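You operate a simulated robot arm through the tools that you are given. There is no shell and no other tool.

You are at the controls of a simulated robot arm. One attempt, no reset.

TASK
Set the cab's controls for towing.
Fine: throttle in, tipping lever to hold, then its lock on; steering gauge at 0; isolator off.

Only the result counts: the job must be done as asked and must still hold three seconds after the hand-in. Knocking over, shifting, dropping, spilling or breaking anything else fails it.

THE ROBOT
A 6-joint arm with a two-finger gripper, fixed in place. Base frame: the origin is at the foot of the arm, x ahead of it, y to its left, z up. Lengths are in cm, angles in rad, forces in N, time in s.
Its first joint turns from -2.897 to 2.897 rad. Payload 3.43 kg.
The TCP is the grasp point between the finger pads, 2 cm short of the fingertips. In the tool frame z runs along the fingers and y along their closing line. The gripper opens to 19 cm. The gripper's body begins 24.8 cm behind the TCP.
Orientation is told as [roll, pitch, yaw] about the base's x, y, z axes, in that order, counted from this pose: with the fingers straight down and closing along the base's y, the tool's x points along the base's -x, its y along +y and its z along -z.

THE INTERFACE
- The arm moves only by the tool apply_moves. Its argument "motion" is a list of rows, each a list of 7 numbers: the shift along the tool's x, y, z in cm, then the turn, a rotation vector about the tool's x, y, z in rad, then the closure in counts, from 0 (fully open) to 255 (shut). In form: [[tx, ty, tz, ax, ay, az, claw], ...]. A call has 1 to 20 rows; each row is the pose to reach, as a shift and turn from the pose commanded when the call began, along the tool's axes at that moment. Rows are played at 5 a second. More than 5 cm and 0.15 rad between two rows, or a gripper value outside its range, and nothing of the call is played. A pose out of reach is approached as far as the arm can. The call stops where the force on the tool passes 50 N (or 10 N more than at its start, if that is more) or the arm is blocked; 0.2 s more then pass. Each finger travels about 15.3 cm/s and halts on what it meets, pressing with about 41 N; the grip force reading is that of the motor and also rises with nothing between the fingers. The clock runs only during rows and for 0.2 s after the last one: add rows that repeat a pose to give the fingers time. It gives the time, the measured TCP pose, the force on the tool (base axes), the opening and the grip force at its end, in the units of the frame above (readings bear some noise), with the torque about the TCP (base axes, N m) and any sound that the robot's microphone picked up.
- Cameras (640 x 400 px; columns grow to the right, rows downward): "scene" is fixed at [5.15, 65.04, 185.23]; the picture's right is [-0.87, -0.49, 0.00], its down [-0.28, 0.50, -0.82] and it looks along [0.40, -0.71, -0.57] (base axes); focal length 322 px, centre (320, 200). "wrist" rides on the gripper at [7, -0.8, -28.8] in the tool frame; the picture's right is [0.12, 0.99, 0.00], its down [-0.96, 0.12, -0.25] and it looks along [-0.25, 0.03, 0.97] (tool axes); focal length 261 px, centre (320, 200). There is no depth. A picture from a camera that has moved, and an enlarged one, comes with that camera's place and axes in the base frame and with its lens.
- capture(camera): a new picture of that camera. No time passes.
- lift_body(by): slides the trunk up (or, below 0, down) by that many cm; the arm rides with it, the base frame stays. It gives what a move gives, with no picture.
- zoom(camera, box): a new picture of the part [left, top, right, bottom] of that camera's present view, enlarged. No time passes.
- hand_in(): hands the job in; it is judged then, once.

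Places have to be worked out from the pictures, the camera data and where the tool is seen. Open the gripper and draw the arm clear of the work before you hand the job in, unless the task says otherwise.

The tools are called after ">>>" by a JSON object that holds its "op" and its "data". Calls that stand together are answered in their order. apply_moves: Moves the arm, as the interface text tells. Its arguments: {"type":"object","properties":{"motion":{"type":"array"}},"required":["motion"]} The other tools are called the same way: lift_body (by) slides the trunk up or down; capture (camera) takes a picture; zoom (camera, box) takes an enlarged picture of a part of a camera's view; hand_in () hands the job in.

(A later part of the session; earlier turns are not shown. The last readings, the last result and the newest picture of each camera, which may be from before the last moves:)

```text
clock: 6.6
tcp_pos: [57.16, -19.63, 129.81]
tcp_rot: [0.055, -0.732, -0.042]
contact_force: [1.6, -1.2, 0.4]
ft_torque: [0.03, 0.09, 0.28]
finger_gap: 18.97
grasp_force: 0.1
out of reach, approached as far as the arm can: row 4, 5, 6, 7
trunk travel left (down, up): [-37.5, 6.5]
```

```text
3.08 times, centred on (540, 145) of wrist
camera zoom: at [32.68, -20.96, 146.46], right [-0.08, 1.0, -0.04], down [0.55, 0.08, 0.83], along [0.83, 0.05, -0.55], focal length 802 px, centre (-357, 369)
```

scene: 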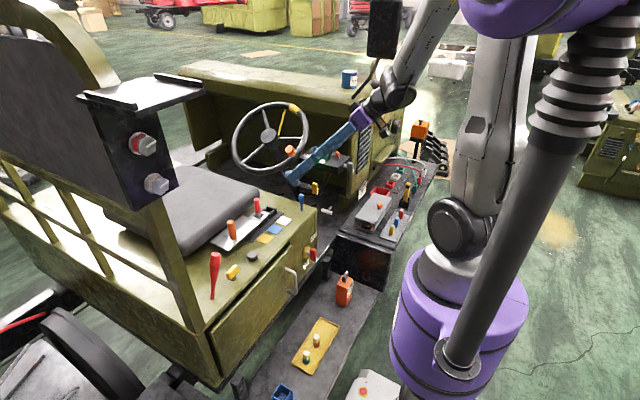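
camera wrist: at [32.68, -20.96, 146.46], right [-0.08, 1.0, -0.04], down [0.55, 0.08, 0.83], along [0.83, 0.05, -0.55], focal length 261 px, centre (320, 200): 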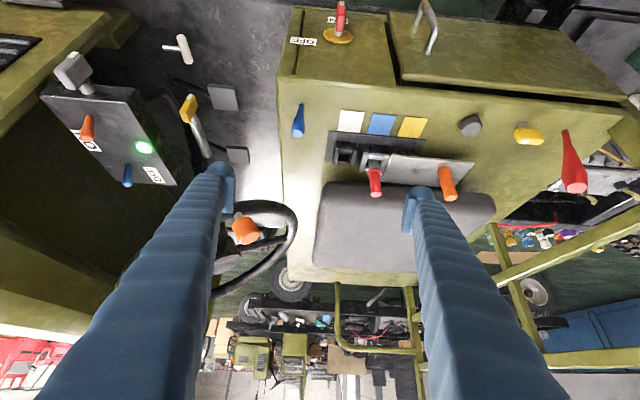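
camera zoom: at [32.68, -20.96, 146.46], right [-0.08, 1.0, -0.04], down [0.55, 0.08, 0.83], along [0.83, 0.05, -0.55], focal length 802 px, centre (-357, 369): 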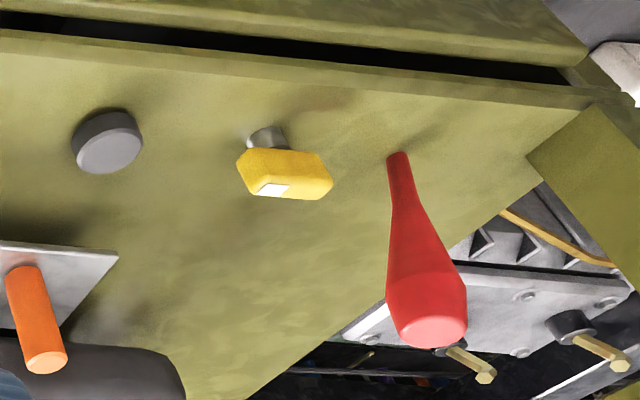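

The steel plate seems to carry a frame over the middle socket, with the red pin passing through it, so this looks like a slide lever plus drop pin. I still need whatever says which colour means "hold", so I'll search the remaining surfaces for a placard.

>>> {"op": "zoom", "data": {"camera": "scene", "box": [325, 225, 405, 285]}}

>>> {"op": "zoom", "data": {"camera": "scene", "box": [355, 170, 435, 235]}}

>>> {"op": "zoom", "data": {"camera": "scene", "box": [180, 40, 380, 110]}}

>>> {"op": "zoom", "data": {"camera": "scene", "box": [370, 70, 410, 105]}}

>>> {"op": "zoom", "data": {"camera": "wrist", "box": [0, 190, 260, 400]}}

>>> {"op": "zoom", "data": {"camera": "wrist", "box": [220, 260, 430, 400]}}

>>> {"op": "zoom", "data": {"camera": "wrist", "box": [480, 0, 640, 110]}}

>>> {"op": "zoom", "data": {"camera": "scene", "box": [180, 120, 300, 200]}}

```text
6.67 times, centred on (365, 255) of scene
camera zoom: at [5.15, 65.04, 185.23], right [-0.87, -0.49, 0.0], down [-0.28, 0.5, -0.82], along [0.4, -0.71, -0.57], focal length 2149 px, centre (20, -167)
```

zoom: 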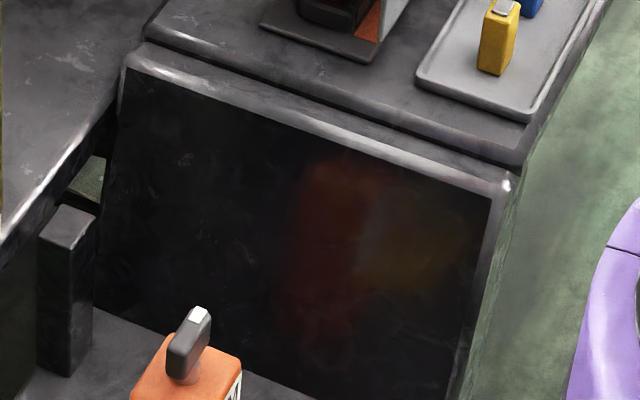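

```text
6.15 times, centred on (395, 202) of scene
camera zoom: at [5.15, 65.04, 185.23], right [-0.87, -0.49, 0.0], down [-0.28, 0.5, -0.82], along [0.4, -0.71, -0.57], focal length 1983 px, centre (-142, 185)
```

zoom: 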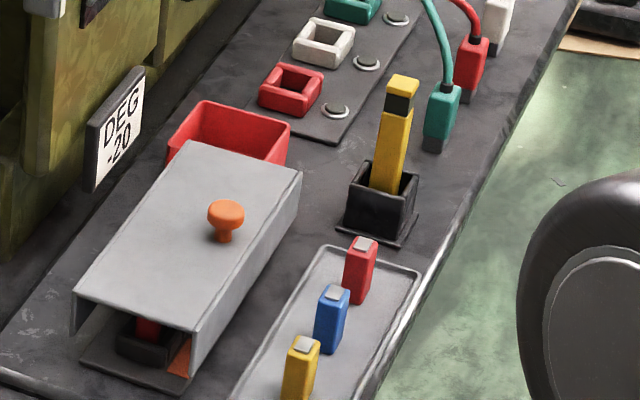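

```text
3.20 times, centred on (280, 75) of scene
camera zoom: at [5.15, 65.04, 185.23], right [-0.87, -0.49, 0.0], down [-0.28, 0.5, -0.82], along [0.4, -0.71, -0.57], focal length 1031 px, centre (448, 600)
```

zoom: 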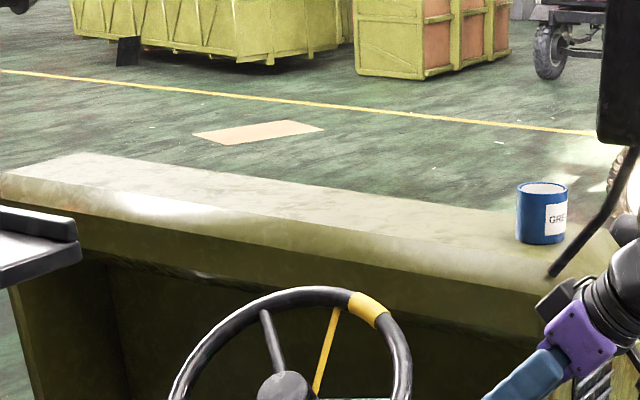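

```text
11.43 times, centred on (390, 88) of scene
camera zoom: at [5.15, 65.04, 185.23], right [-0.87, -0.49, 0.0], down [-0.28, 0.5, -0.82], along [0.4, -0.71, -0.57], focal length 3683 px, centre (-480, 1486)
```

zoom: 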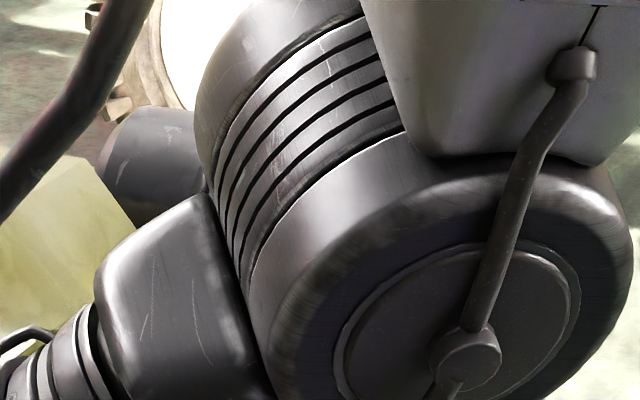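

```text
1.90 times, centred on (130, 295) of wrist
camera zoom: at [32.68, -20.96, 146.46], right [-0.08, 1.0, -0.04], down [0.55, 0.08, 0.83], along [0.83, 0.05, -0.55], focal length 496 px, centre (682, 19)
```

zoom: 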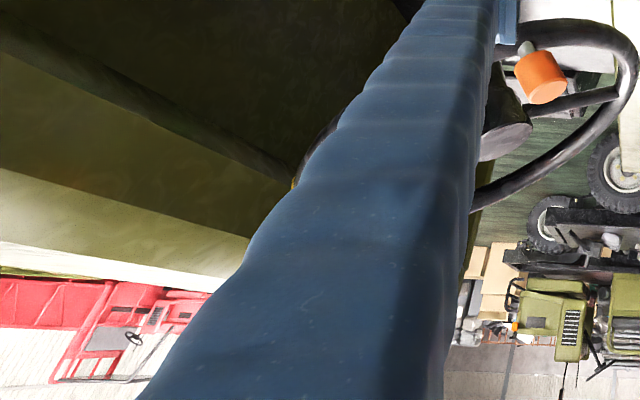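

```text
2.86 times, centred on (325, 330) of wrist
camera zoom: at [32.68, -20.96, 146.46], right [-0.08, 1.0, -0.04], down [0.55, 0.08, 0.83], along [0.83, 0.05, -0.55], focal length 745 px, centre (306, -171)
```

zoom: 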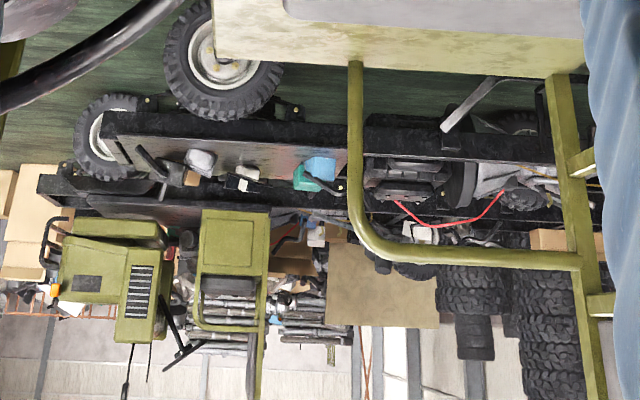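

```text
3.64 times, centred on (560, 55) of wrist
camera zoom: at [32.68, -20.96, 146.46], right [-0.08, 1.0, -0.04], down [0.55, 0.08, 0.83], along [0.83, 0.05, -0.55], focal length 948 px, centre (-553, 727)
```

zoom: 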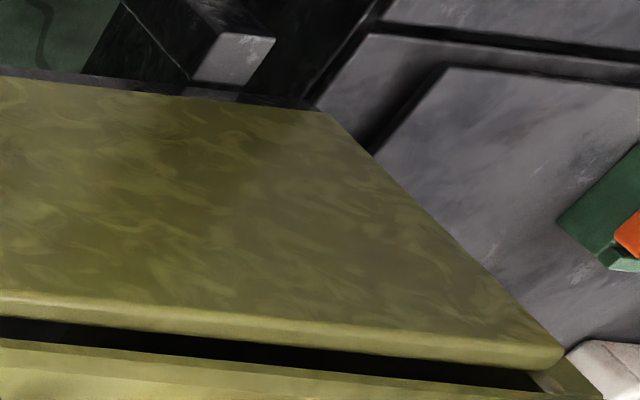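

```text
5.00 times, centred on (240, 160) of scene
camera zoom: at [5.15, 65.04, 185.23], right [-0.87, -0.49, 0.0], down [-0.28, 0.5, -0.82], along [0.4, -0.71, -0.57], focal length 1612 px, centre (720, 400)
```

zoom: 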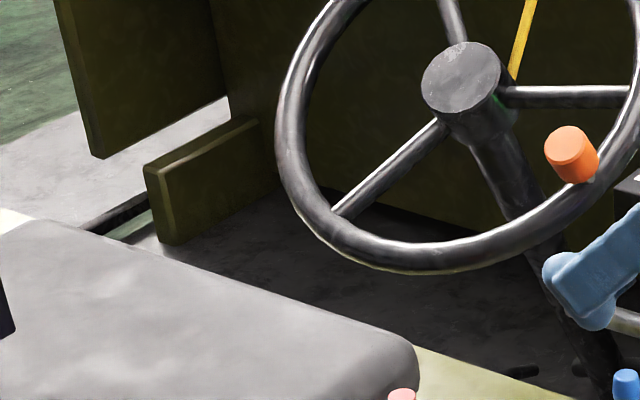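

The red club lever at the rear of the box leans forward about 20°, and a yellow key and a grey knob are next to it. I'll zoom in hard on those and on the blue lever to look for small markings.

>>> {"op": "zoom", "data": {"camera": "wrist", "box": [500, 110, 600, 200]}}

>>> {"op": "zoom", "data": {"camera": "wrist", "box": [280, 95, 320, 145]}}

>>> {"op": "zoom", "data": {"camera": "scene", "box": [200, 245, 260, 305]}}

>>> {"op": "zoom", "data": {"camera": "scene", "box": [190, 280, 250, 320]}}

>>> {"op": "zoom", "data": {"camera": "wrist", "box": [320, 125, 400, 205]}}

>>> {"op": "zoom", "data": {"camera": "wrist", "box": [150, 20, 260, 130]}}

```text
4.44 times, centred on (550, 155) of wrist
camera zoom: at [32.68, -20.96, 146.46], right [-0.08, 1.0, -0.04], down [0.55, 0.08, 0.83], along [0.83, 0.05, -0.55], focal length 1158 px, centre (-702, 400)
```

zoom: 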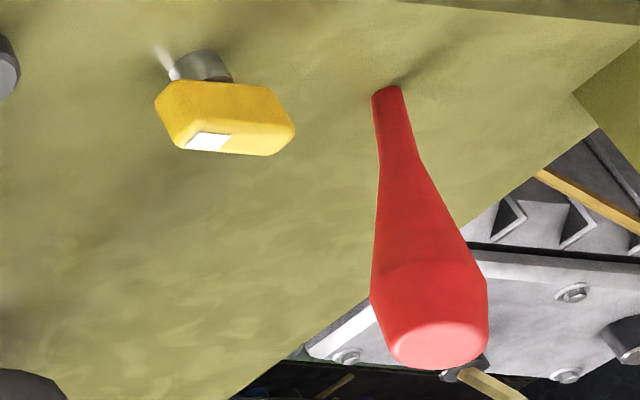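

```text
8.00 times, centred on (300, 120) of wrist
camera zoom: at [32.68, -20.96, 146.46], right [-0.08, 1.0, -0.04], down [0.55, 0.08, 0.83], along [0.83, 0.05, -0.55], focal length 2085 px, centre (480, 840)
```

zoom: 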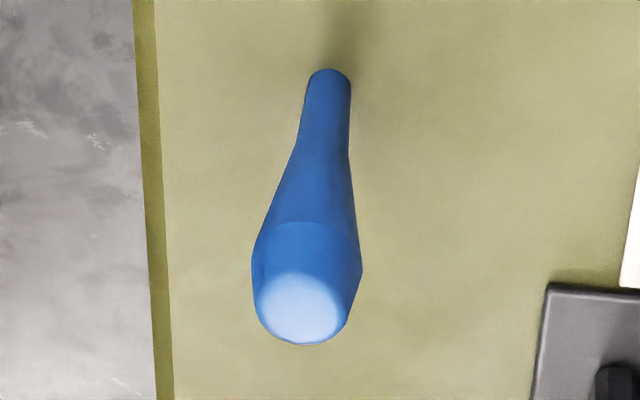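

```text
6.67 times, centred on (230, 275) of scene
camera zoom: at [5.15, 65.04, 185.23], right [-0.87, -0.49, 0.0], down [-0.28, 0.5, -0.82], along [0.4, -0.71, -0.57], focal length 2149 px, centre (920, -300)
```

zoom: 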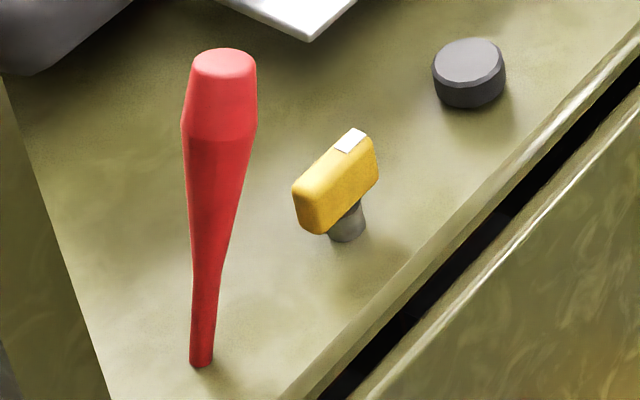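

```text
10.00 times, centred on (220, 300) of scene
camera zoom: at [5.15, 65.04, 185.23], right [-0.87, -0.49, 0.0], down [-0.28, 0.5, -0.82], along [0.4, -0.71, -0.57], focal length 3223 px, centre (1320, -800)
```

zoom: 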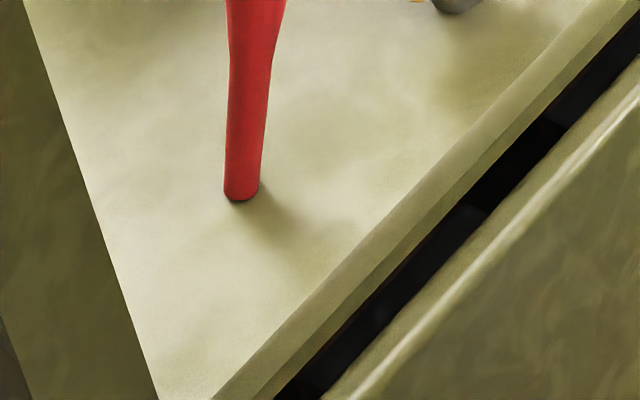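

```text
5.00 times, centred on (360, 165) of wrist
camera zoom: at [32.68, -20.96, 146.46], right [-0.08, 1.0, -0.04], down [0.55, 0.08, 0.83], along [0.83, 0.05, -0.55], focal length 1303 px, centre (120, 375)
```

zoom: 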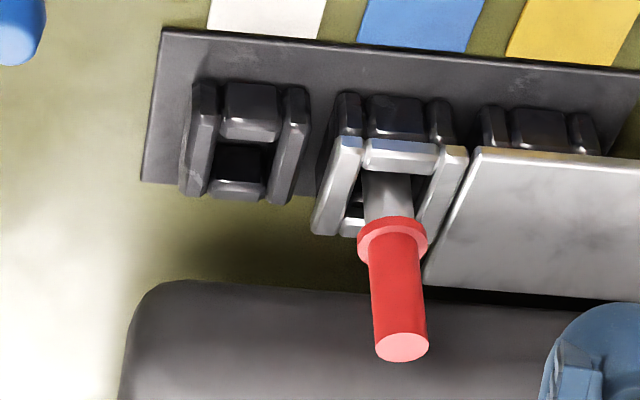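

```text
3.64 times, centred on (205, 75) of wrist
camera zoom: at [32.68, -20.96, 146.46], right [-0.08, 1.0, -0.04], down [0.55, 0.08, 0.83], along [0.83, 0.05, -0.55], focal length 948 px, centre (738, 654)
```

zoom: 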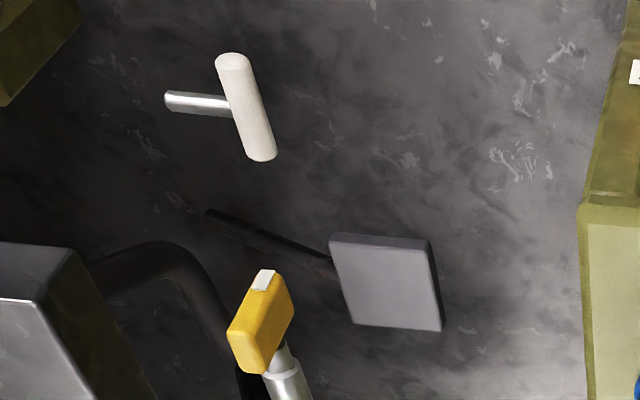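

The set of slide, frame and drop pin is clear now. I need to understand the white T-handle, so I'll zoom closely on it from both cameras.

>>> {"op": "zoom", "data": {"camera": "scene", "box": [310, 190, 350, 220]}}

>>> {"op": "zoom", "data": {"camera": "wrist", "box": [155, 25, 205, 70]}}

>>> {"op": "zoom", "data": {"camera": "wrist", "box": [170, 80, 260, 180]}}

>>> {"op": "zoom", "data": {"camera": "scene", "box": [305, 175, 335, 200]}}

```text
13.33 times, centred on (330, 205) of scene
camera zoom: at [5.15, 65.04, 185.23], right [-0.87, -0.49, 0.0], down [-0.28, 0.5, -0.82], along [0.4, -0.71, -0.57], focal length 4297 px, centre (187, 133)
```

zoom: 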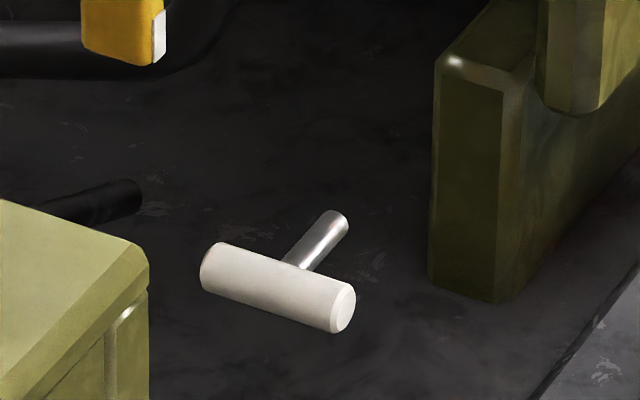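

```text
8.89 times, centred on (180, 48) of wrist
camera zoom: at [32.68, -20.96, 146.46], right [-0.08, 1.0, -0.04], down [0.55, 0.08, 0.83], along [0.83, 0.05, -0.55], focal length 2317 px, centre (1564, 1556)
```

zoom: 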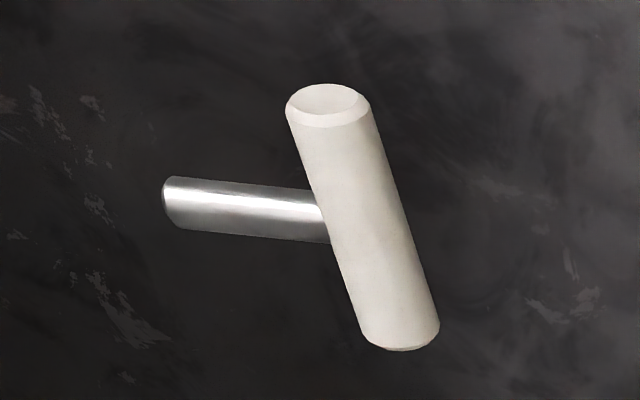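

```text
4.00 times, centred on (215, 130) of wrist
camera zoom: at [32.68, -20.96, 146.46], right [-0.08, 1.0, -0.04], down [0.55, 0.08, 0.83], along [0.83, 0.05, -0.55], focal length 1043 px, centre (740, 480)
```

zoom: 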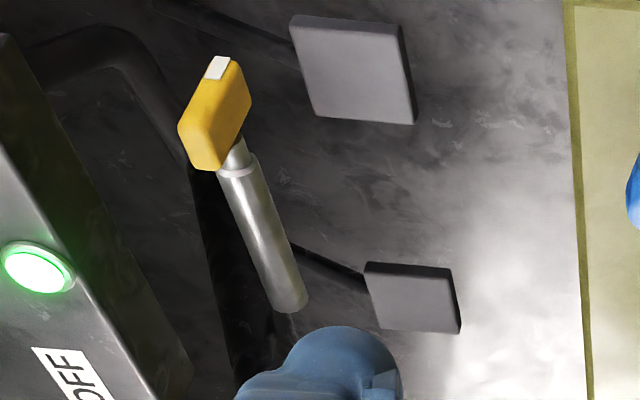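

```text
16.00 times, centred on (320, 188) of scene
camera zoom: at [5.15, 65.04, 185.23], right [-0.87, -0.49, 0.0], down [-0.28, 0.5, -0.82], along [0.4, -0.71, -0.57], focal length 5157 px, centre (320, 400)
```

zoom: 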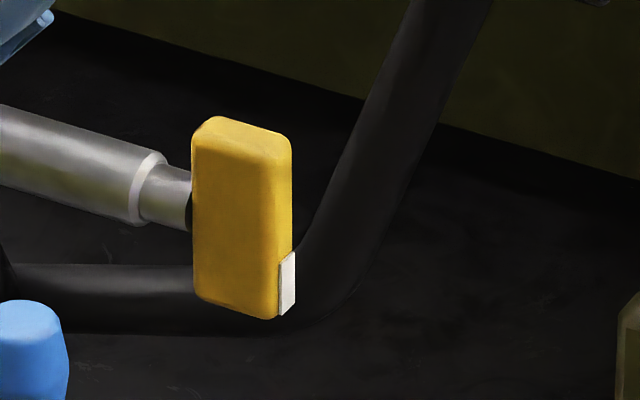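

The T-handle is a push-pull handle on a free rod under the dash. I'll bring the tool back to vertical over the seat and then roll it, to get a driver's-eye view of the dash and the +y faces in search of a legend.

>>> {"op": "apply_moves", "data": {"motion": [[-3, 2, -1, 0, 0.12, 0, 0], [-6, 4, -2, 0, 0.24, 0, 0], [-9, 6, -3, 0, 0.36, 0, 0], [-12, 8, -4, 0, 0.48, 0, 0], [-15, 10, -5, 0, 0.6, 0, 0], [-18, 12, -6, 0, 0.73, 0, 0], [-18, 12, -6, 0, 0.73, 0, 0]]}}

>>> {"op": "capture", "data": {"camera": "wrist"}}

```text
clock: 8.2
tcp_pos: [66.31, -7.94, 147.05]
tcp_rot: [0.018, -0.004, 0.015]
contact_force: [-0.9, -0.6, 0.1]
ft_torque: [0.03, -0.21, -0.04]
finger_gap: 19.0
grasp_force: 0.1
trunk travel left (down, up): [-37.5, 6.5]
```

```text
taken
camera wrist: at [59.1, -9.32, 175.78], right [-0.13, 0.99, 0.02], down [0.96, 0.13, 0.25], along [0.25, 0.05, -0.97], focal length 261 px, centre (320, 200)
```

wrist: 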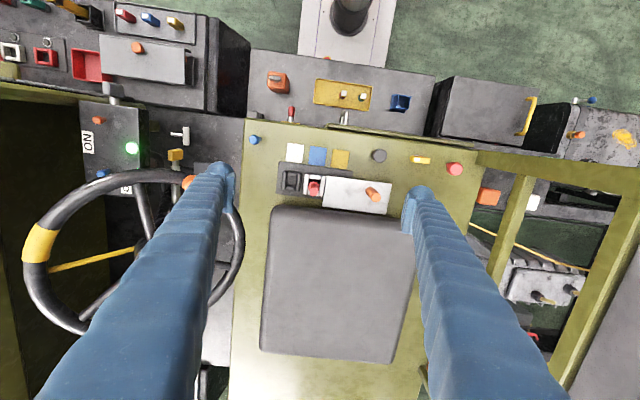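

The commanded pose follows the reached pose, so that worked. Now I'll roll about the tool's x so the camera looks toward the dash along -y.

>>> {"op": "apply_moves", "data": {"motion": [[0, 0.5, 0, 0.12, 0, 0, 0], [0, 1, 0, 0.24, 0, 0, 0], [0, 1.5, 0, 0.36, 0, 0, 0], [0, 2, 0, 0.48, 0, 0, 0], [0, 2.5, 0, 0.6, 0, 0, 0], [0, 3, 0, 0.72, 0, 0, 0], [0, 3, 0, 0.72, 0, 0, 0]]}}

>>> {"op": "capture", "data": {"camera": "wrist"}}

>>> {"op": "capture", "data": {"camera": "scene"}}

```text
clock: 9.8
tcp_pos: [66.64, -4.91, 147.3]
tcp_rot: [-0.704, -0.004, 0.016]
contact_force: [0.5, -0.6, 0.0]
ft_torque: [0.05, -0.06, 0.05]
finger_gap: 19.01
grasp_force: 0.0
trunk travel left (down, up): [-37.5, 6.5]
```

```text
taken
camera wrist: at [59.16, 12.97, 169.69], right [-0.13, 0.76, -0.64], down [0.96, 0.26, 0.12], along [0.26, -0.6, -0.76], focal length 261 px, centre (320, 200)
```

wrist: 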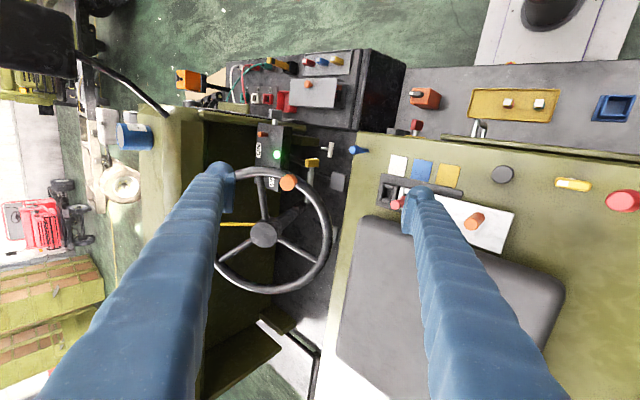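

```text
taken
```

scene: 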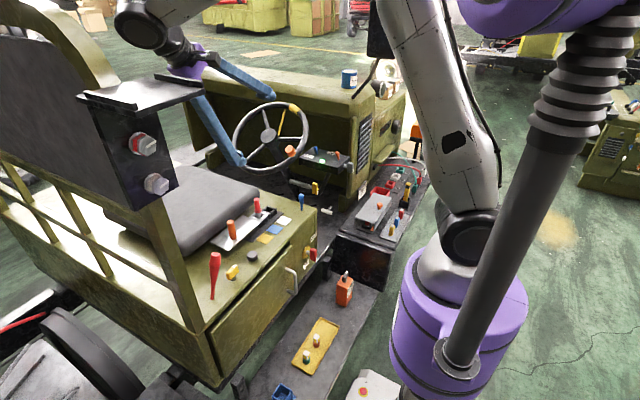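

This is the driver's-eye view, rotated on its side. I'll zoom on the dash, wheel and under-dash area.

>>> {"op": "zoom", "data": {"camera": "wrist", "box": [220, 110, 380, 210]}}

>>> {"op": "zoom", "data": {"camera": "wrist", "box": [200, 150, 400, 340]}}

>>> {"op": "zoom", "data": {"camera": "wrist", "box": [300, 60, 460, 160]}}

>>> {"op": "zoom", "data": {"camera": "wrist", "box": [370, 140, 530, 260]}}

>>> {"op": "zoom", "data": {"camera": "wrist", "box": [80, 40, 240, 160]}}

>>> {"op": "zoom", "data": {"camera": "wrist", "box": [200, 40, 380, 140]}}

```text
4.00 times, centred on (300, 160) of wrist
camera zoom: at [59.16, 12.97, 169.69], right [-0.13, 0.76, -0.64], down [0.96, 0.26, 0.12], along [0.26, -0.6, -0.76], focal length 1043 px, centre (400, 360)
```

zoom: 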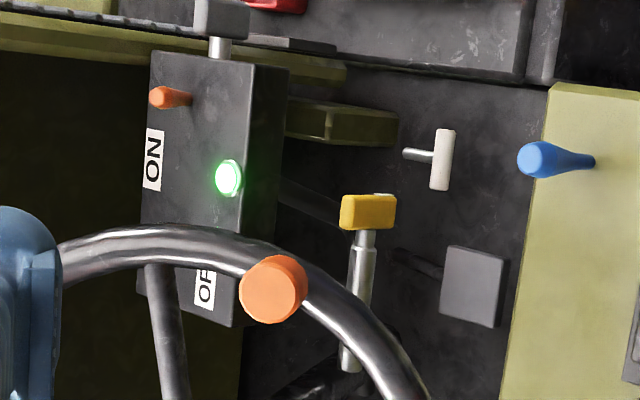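

```text
2.11 times, centred on (300, 245) of wrist
camera zoom: at [59.16, 12.97, 169.69], right [-0.13, 0.76, -0.64], down [0.96, 0.26, 0.12], along [0.26, -0.6, -0.76], focal length 549 px, centre (362, 105)
```

zoom: 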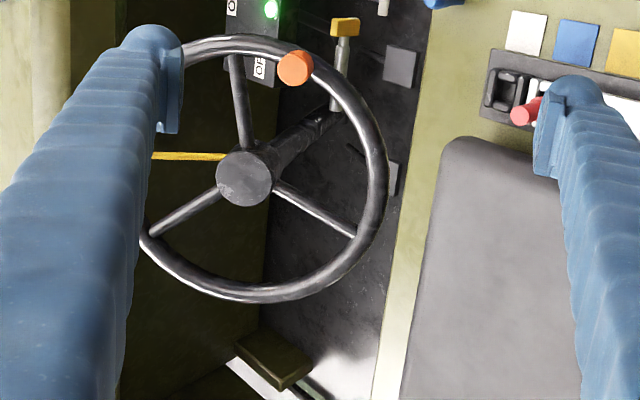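

```text
4.00 times, centred on (380, 110) of wrist
camera zoom: at [59.16, 12.97, 169.69], right [-0.13, 0.76, -0.64], down [0.96, 0.26, 0.12], along [0.26, -0.6, -0.76], focal length 1043 px, centre (80, 560)
```

zoom: 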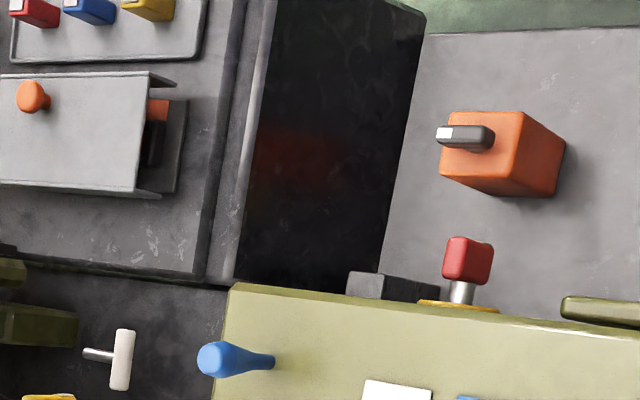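

```text
3.33 times, centred on (450, 200) of wrist
camera zoom: at [59.16, 12.97, 169.69], right [-0.13, 0.76, -0.64], down [0.96, 0.26, 0.12], along [0.26, -0.6, -0.76], focal length 869 px, centre (-113, 200)
```

zoom: 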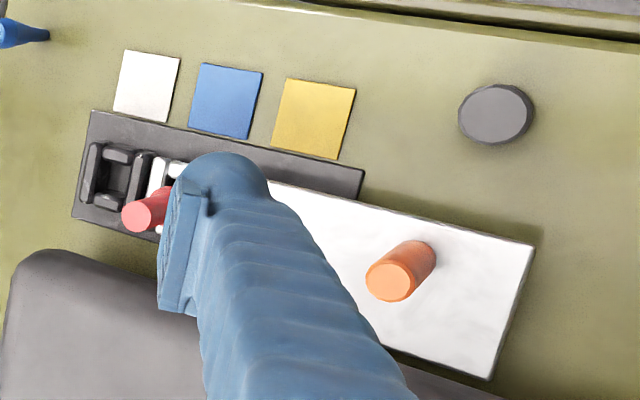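

```text
3.33 times, centred on (160, 100) of wrist
camera zoom: at [59.16, 12.97, 169.69], right [-0.13, 0.76, -0.64], down [0.96, 0.26, 0.12], along [0.26, -0.6, -0.76], focal length 869 px, centre (853, 533)
```

zoom: 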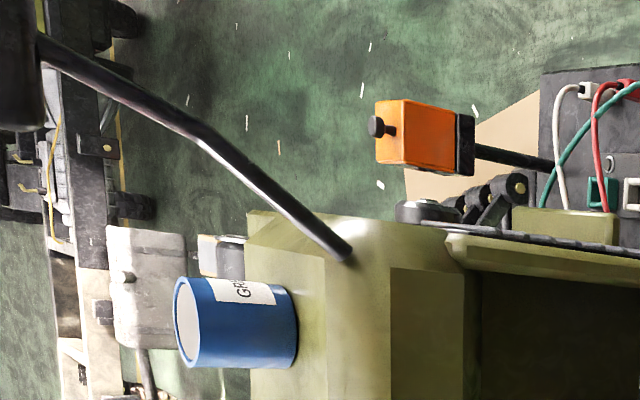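

```text
3.56 times, centred on (290, 90) of wrist
camera zoom: at [59.16, 12.97, 169.69], right [-0.13, 0.76, -0.64], down [0.96, 0.26, 0.12], along [0.26, -0.6, -0.76], focal length 927 px, centre (427, 591)
```

zoom: 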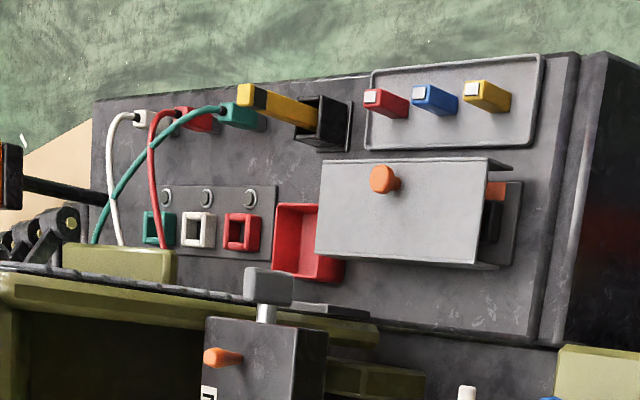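

No legend shows on the dash side. I'll check the opposite direction as well, rolling the other way to look toward the rear (+y) of the vehicle.

>>> {"op": "apply_moves", "data": {"motion": [[0, 0, 0, -0.14, 0, 0, 0], [0, 0, 0, -0.28, 0, 0, 0], [0, 0, 0, -0.42, 0, 0, 0], [0, 0, 0, -0.56, 0, 0, 0], [0, 0, 0, -0.7, 0, 0, 0], [0, -1, 0, -0.84, 0, 0, 0], [0, -2, 0, -0.98, 0, 0, 0], [0, -3, 0, -1.12, 0, 0, 0], [0, -4, 0, -1.26, 0, 0, 0], [0, -5, 0, -1.4, 0, 0, 0], [0, -5, 0, -1.4, 0, 0, 0]]}}

>>> {"op": "capture", "data": {"camera": "wrist"}}

>>> {"op": "zoom", "data": {"camera": "wrist", "box": [330, 100, 640, 300]}}

>>> {"op": "zoom", "data": {"camera": "wrist", "box": [100, 100, 340, 250]}}

```text
clock: 12.2
tcp_pos: [66.72, -8.48, 150.53]
tcp_rot: [0.698, -0.005, 0.018]
contact_force: [-0.4, 0.4, -0.2]
ft_torque: [-0.03, -0.01, -0.06]
finger_gap: 19.01
grasp_force: 0.0
trunk travel left (down, up): [-37.5, 6.5]
```

```text
taken
camera wrist: at [59.8, -27.78, 171.94], right [-0.13, 0.76, 0.64], down [0.96, -0.05, 0.27], along [0.24, 0.65, -0.72], focal length 261 px, centre (320, 200)
```

wrist: 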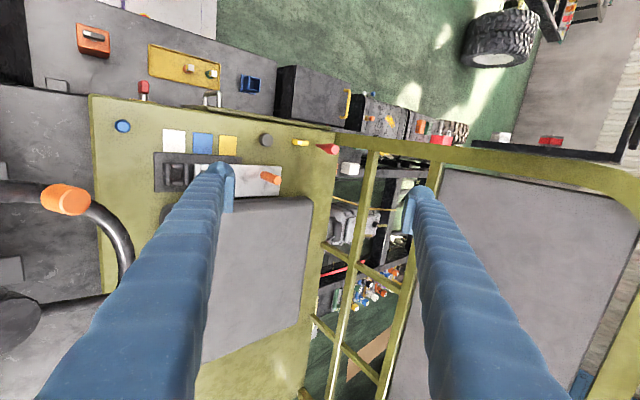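

```text
2.00 times, centred on (485, 200) of wrist
camera zoom: at [59.8, -27.78, 171.94], right [-0.13, 0.76, 0.64], down [0.96, -0.05, 0.27], along [0.24, 0.65, -0.72], focal length 521 px, centre (-10, 200)
```

zoom: 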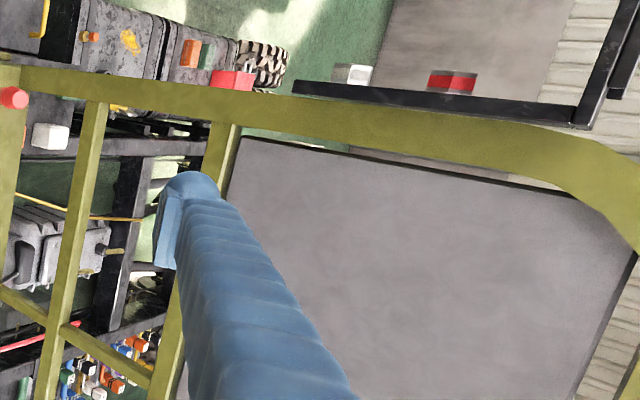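

```text
2.67 times, centred on (220, 175) of wrist
camera zoom: at [59.8, -27.78, 171.94], right [-0.13, 0.76, 0.64], down [0.96, -0.05, 0.27], along [0.24, 0.65, -0.72], focal length 695 px, centre (587, 267)
```

zoom: 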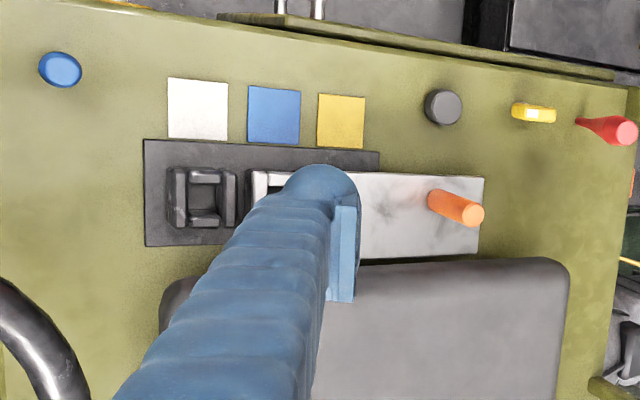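

There's no legend toward the rear either. I'll zoom very closely on the three coloured patches and the lever area, in case the patches carry faint text.

>>> {"op": "zoom", "data": {"camera": "wrist", "box": [155, 120, 185, 160]}}

>>> {"op": "zoom", "data": {"camera": "wrist", "box": [185, 120, 245, 160]}}

>>> {"op": "zoom", "data": {"camera": "scene", "box": [250, 205, 310, 250]}}

>>> {"op": "zoom", "data": {"camera": "scene", "box": [215, 185, 275, 230]}}

>>> {"op": "zoom", "data": {"camera": "wrist", "box": [0, 70, 130, 160]}}

>>> {"op": "zoom", "data": {"camera": "scene", "box": [400, 230, 540, 400]}}

```text
10.00 times, centred on (170, 140) of wrist
camera zoom: at [59.8, -27.78, 171.94], right [-0.13, 0.76, 0.64], down [0.96, -0.05, 0.27], along [0.24, 0.65, -0.72], focal length 2606 px, centre (1820, 800)
```

zoom: 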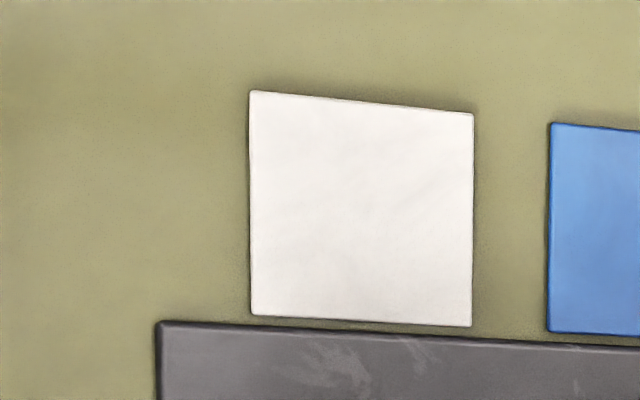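

```text
10.00 times, centred on (215, 140) of wrist
camera zoom: at [59.8, -27.78, 171.94], right [-0.13, 0.76, 0.64], down [0.96, -0.05, 0.27], along [0.24, 0.65, -0.72], focal length 2606 px, centre (1370, 800)
```

zoom: 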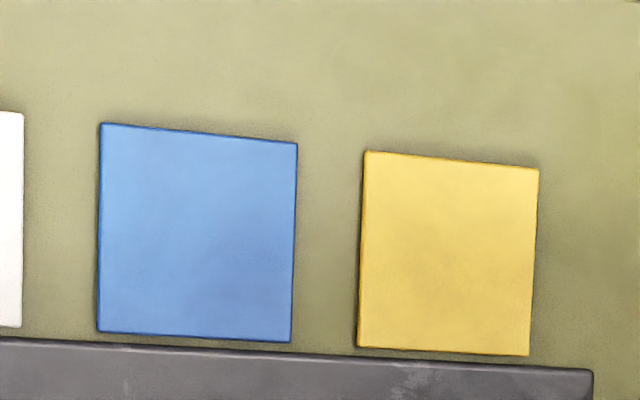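

```text
8.89 times, centred on (280, 228) of scene
camera zoom: at [5.15, 65.04, 185.23], right [-0.87, -0.49, 0.0], down [-0.28, 0.5, -0.82], along [0.4, -0.71, -0.57], focal length 2865 px, centre (676, -44)
```

zoom: 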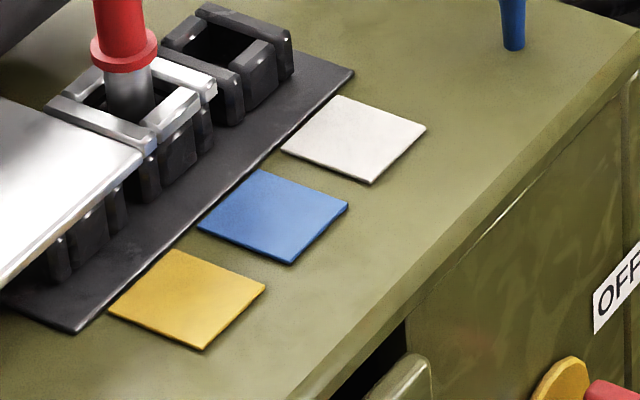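

```text
8.89 times, centred on (245, 208) of scene
camera zoom: at [5.15, 65.04, 185.23], right [-0.87, -0.49, 0.0], down [-0.28, 0.5, -0.82], along [0.4, -0.71, -0.57], focal length 2865 px, centre (987, 133)
```

zoom: 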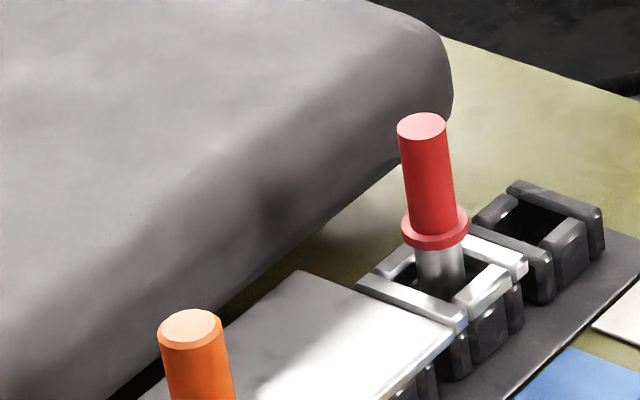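

```text
4.44 times, centred on (65, 115) of wrist
camera zoom: at [59.8, -27.78, 171.94], right [-0.13, 0.76, 0.64], down [0.96, -0.05, 0.27], along [0.24, 0.65, -0.72], focal length 1158 px, centre (1453, 578)
```

zoom: 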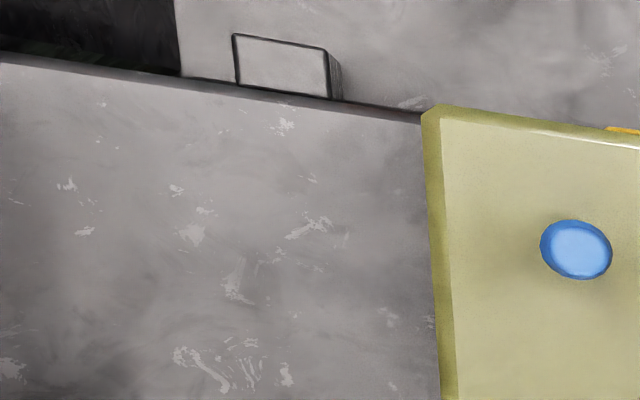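

```text
2.35 times, centred on (470, 315) of scene
camera zoom: at [5.15, 65.04, 185.23], right [-0.87, -0.49, 0.0], down [-0.28, 0.5, -0.82], along [0.4, -0.71, -0.57], focal length 758 px, centre (-33, -71)
```

zoom: 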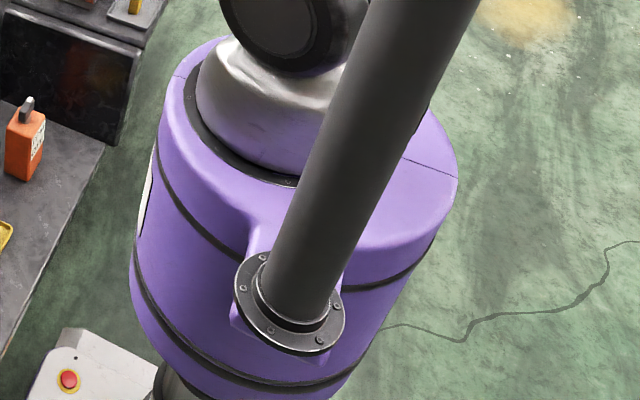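

The patches are blank. I'll check the last likely place for a legend, the front face of the seat box, by moving forward on the robot side of the wheel and looking back (+y).

>>> {"op": "apply_moves", "data": {"motion": [[2.5, -4.2, 0.2, 0, 0, 0, 0], [5, -8.4, 0.4, 0, 0, 0, 0], [7.5, -12.6, 0.5, 0, 0, 0, 0], [10, -16.8, 0.6, 0, 0, 0, 0], [12.5, -21, 0.8, 0, 0, 0, 0], [15, -25.2, 1, 0, 0, 0, 0], [17, -29.4, 1.1, 0, 0, 0, 0], [17, -29.4, 1.1, 0, 0, 0, 0]]}}

>>> {"op": "capture", "data": {"camera": "wrist"}}

>>> {"op": "capture", "data": {"camera": "scene"}}

```text
clock: 14.0
tcp_pos: [50.23, -30.92, 130.46]
tcp_rot: [0.7, -0.003, 0.018]
contact_force: [0.4, 0.2, 0.6]
ft_torque: [0.03, -0.02, 0.01]
finger_gap: 18.98
grasp_force: 0.1
trunk travel left (down, up): [-37.5, 6.5]
```

```text
taken
camera wrist: at [43.41, -50.1, 151.97], right [-0.13, 0.76, 0.64], down [0.96, -0.05, 0.27], along [0.24, 0.65, -0.72], focal length 261 px, centre (320, 200)
```

wrist: 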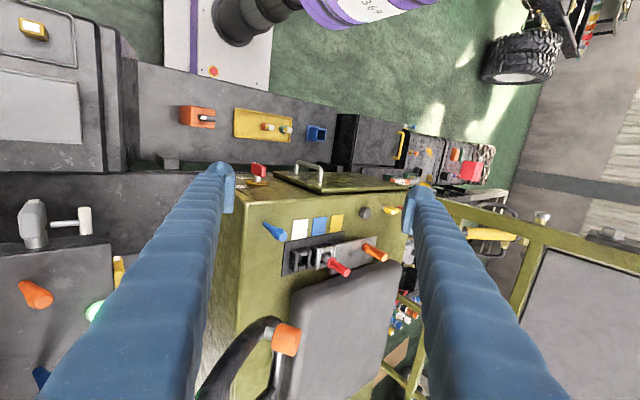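

```text
taken
```

scene: 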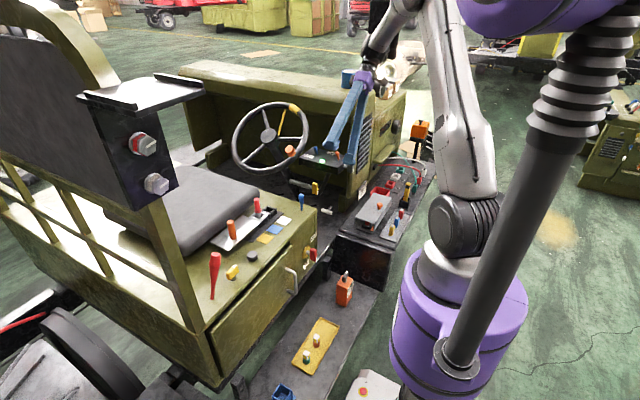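

>>> {"op": "zoom", "data": {"camera": "wrist", "box": [225, 150, 415, 270]}}

>>> {"op": "zoom", "data": {"camera": "wrist", "box": [270, 210, 350, 290]}}

>>> {"op": "zoom", "data": {"camera": "wrist", "box": [0, 160, 220, 330]}}

>>> {"op": "zoom", "data": {"camera": "wrist", "box": [190, 170, 300, 400]}}

>>> {"op": "zoom", "data": {"camera": "wrist", "box": [380, 80, 640, 260]}}

```text
3.33 times, centred on (320, 210) of wrist
camera zoom: at [43.41, -50.1, 151.97], right [-0.13, 0.76, 0.64], down [0.96, -0.05, 0.27], along [0.24, 0.65, -0.72], focal length 869 px, centre (320, 167)
```

zoom: 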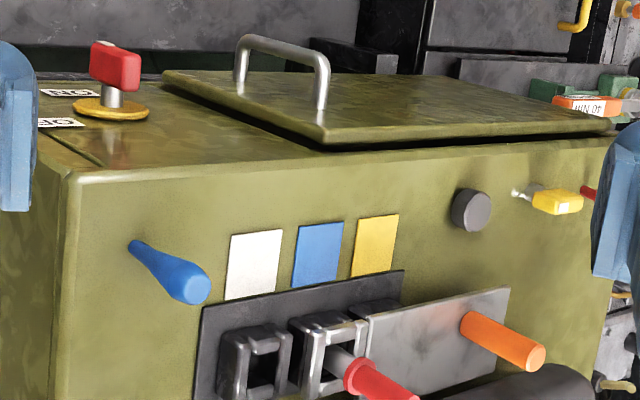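

```text
5.00 times, centred on (310, 250) of wrist
camera zoom: at [43.41, -50.1, 151.97], right [-0.13, 0.76, 0.64], down [0.96, -0.05, 0.27], along [0.24, 0.65, -0.72], focal length 1303 px, centre (370, -50)
```

zoom: 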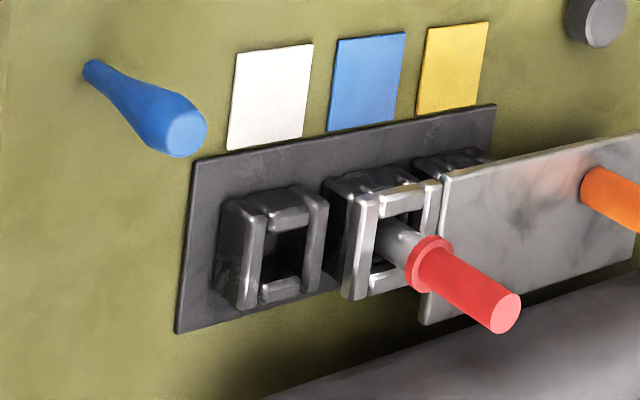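

```text
2.35 times, centred on (110, 245) of wrist
camera zoom: at [43.41, -50.1, 151.97], right [-0.13, 0.76, 0.64], down [0.96, -0.05, 0.27], along [0.24, 0.65, -0.72], focal length 613 px, centre (814, 94)
```

zoom: 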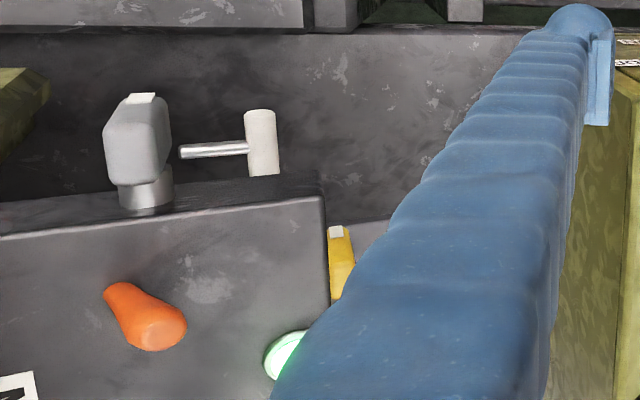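

```text
1.74 times, centred on (245, 285) of wrist
camera zoom: at [43.41, -50.1, 151.97], right [-0.13, 0.76, 0.64], down [0.96, -0.05, 0.27], along [0.24, 0.65, -0.72], focal length 453 px, centre (450, 52)
```

zoom: 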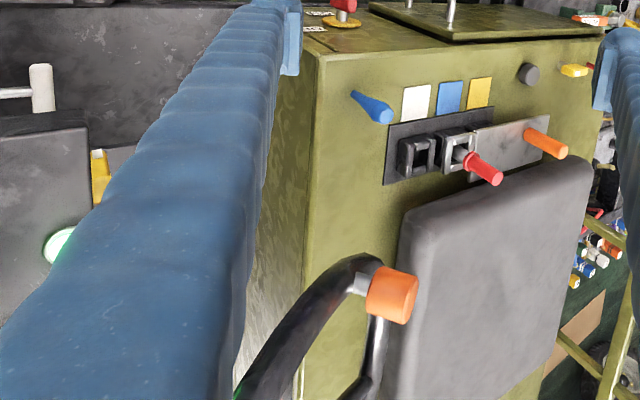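

```text
2.22 times, centred on (510, 170) of wrist
camera zoom: at [43.41, -50.1, 151.97], right [-0.13, 0.76, 0.64], down [0.96, -0.05, 0.27], along [0.24, 0.65, -0.72], focal length 579 px, centre (-102, 267)
```

zoom: 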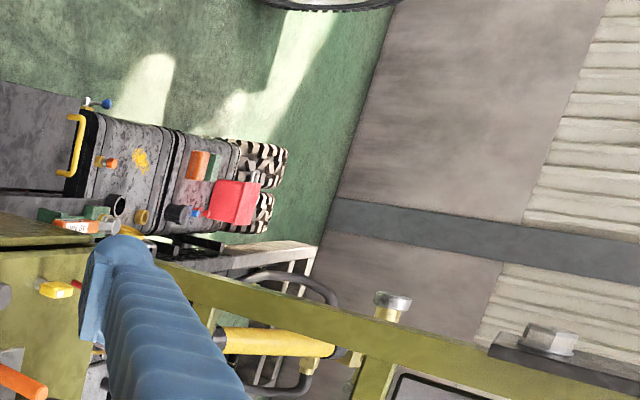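

The pin's collar is a couple of cm above the slide's frame, so the lock looks raised. I'll check the last unexamined items: the box labels on the bonnet, the black panel with bolts, and the firewall.

>>> {"op": "zoom", "data": {"camera": "scene", "box": [335, 60, 425, 120]}}

>>> {"op": "zoom", "data": {"camera": "scene", "box": [95, 110, 175, 200]}}

>>> {"op": "zoom", "data": {"camera": "scene", "box": [180, 80, 360, 200]}}

>>> {"op": "zoom", "data": {"camera": "scene", "box": [560, 60, 640, 200]}}

>>> {"op": "zoom", "data": {"camera": "wrist", "box": [0, 0, 160, 120]}}

>>> {"op": "zoom", "data": {"camera": "wrist", "box": [240, 150, 300, 190]}}

```text
6.67 times, centred on (380, 90) of scene
camera zoom: at [5.15, 65.04, 185.23], right [-0.87, -0.49, 0.0], down [-0.28, 0.5, -0.82], along [0.4, -0.71, -0.57], focal length 2149 px, centre (-80, 933)
```

zoom: 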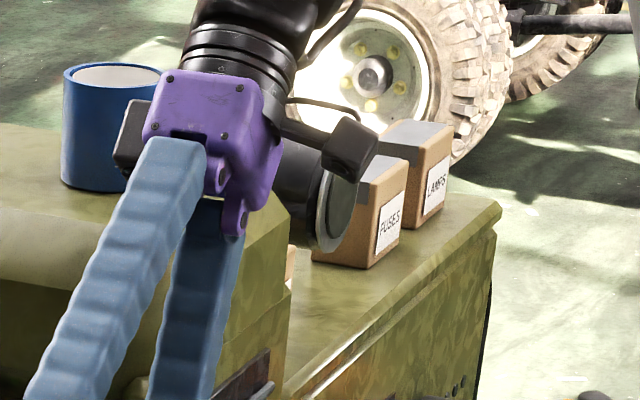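

```text
4.44 times, centred on (135, 155) of scene
camera zoom: at [5.15, 65.04, 185.23], right [-0.87, -0.49, 0.0], down [-0.28, 0.5, -0.82], along [0.4, -0.71, -0.57], focal length 1432 px, centre (1142, 400)
```

zoom: 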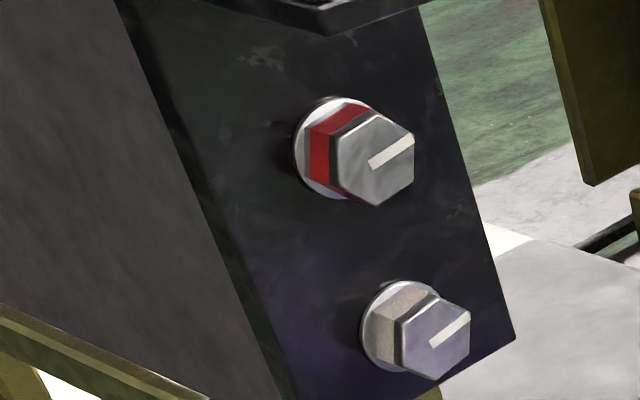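

```text
3.33 times, centred on (270, 140) of scene
camera zoom: at [5.15, 65.04, 185.23], right [-0.87, -0.49, 0.0], down [-0.28, 0.5, -0.82], along [0.4, -0.71, -0.57], focal length 1074 px, centre (487, 400)
```

zoom: 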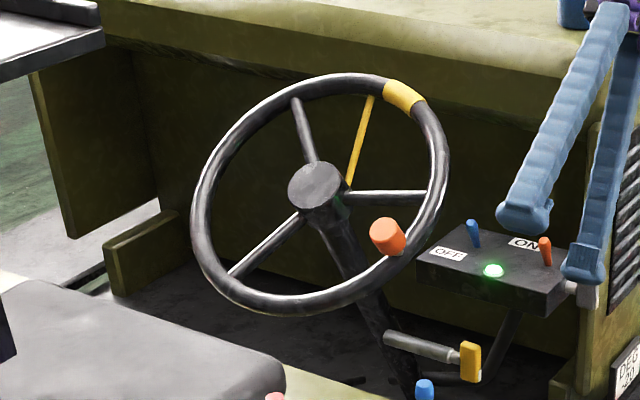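

```text
2.86 times, centred on (600, 130) of scene
camera zoom: at [5.15, 65.04, 185.23], right [-0.87, -0.49, 0.0], down [-0.28, 0.5, -0.82], along [0.4, -0.71, -0.57], focal length 921 px, centre (-480, 400)
```

zoom: 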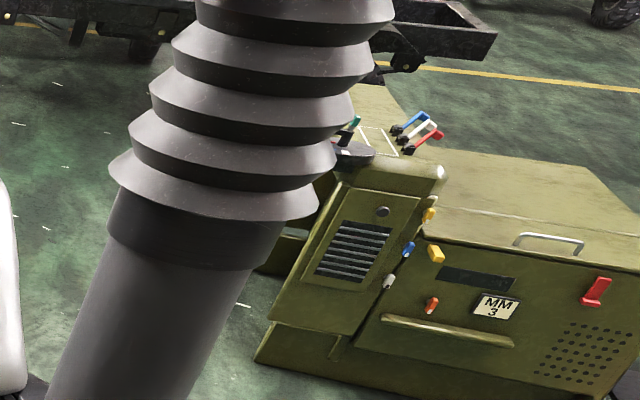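

```text
3.33 times, centred on (80, 60) of wrist
camera zoom: at [43.41, -50.1, 151.97], right [-0.13, 0.76, 0.64], down [0.96, -0.05, 0.27], along [0.24, 0.65, -0.72], focal length 869 px, centre (1120, 667)
```

zoom: 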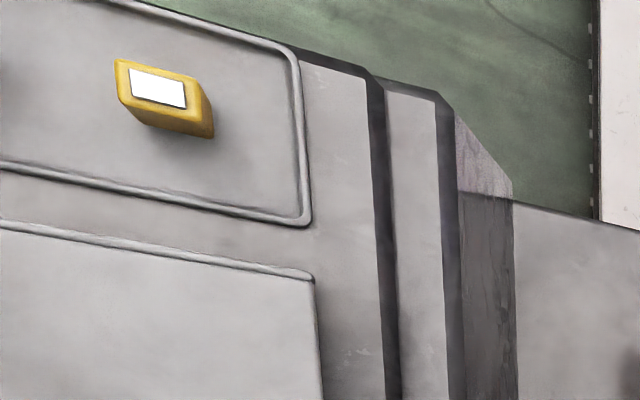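

```text
10.00 times, centred on (270, 170) of wrist
camera zoom: at [43.41, -50.1, 151.97], right [-0.13, 0.76, 0.64], down [0.96, -0.05, 0.27], along [0.24, 0.65, -0.72], focal length 2606 px, centre (820, 500)
```

zoom: 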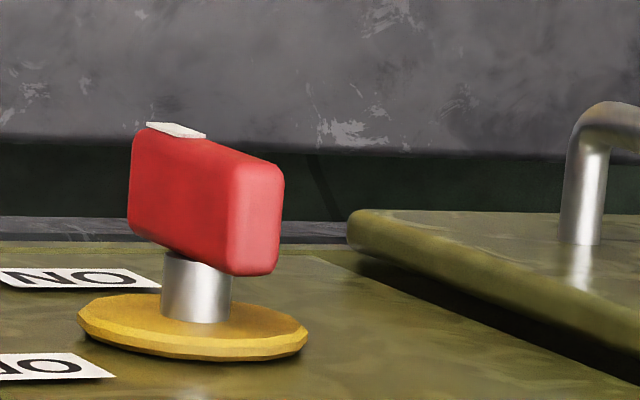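

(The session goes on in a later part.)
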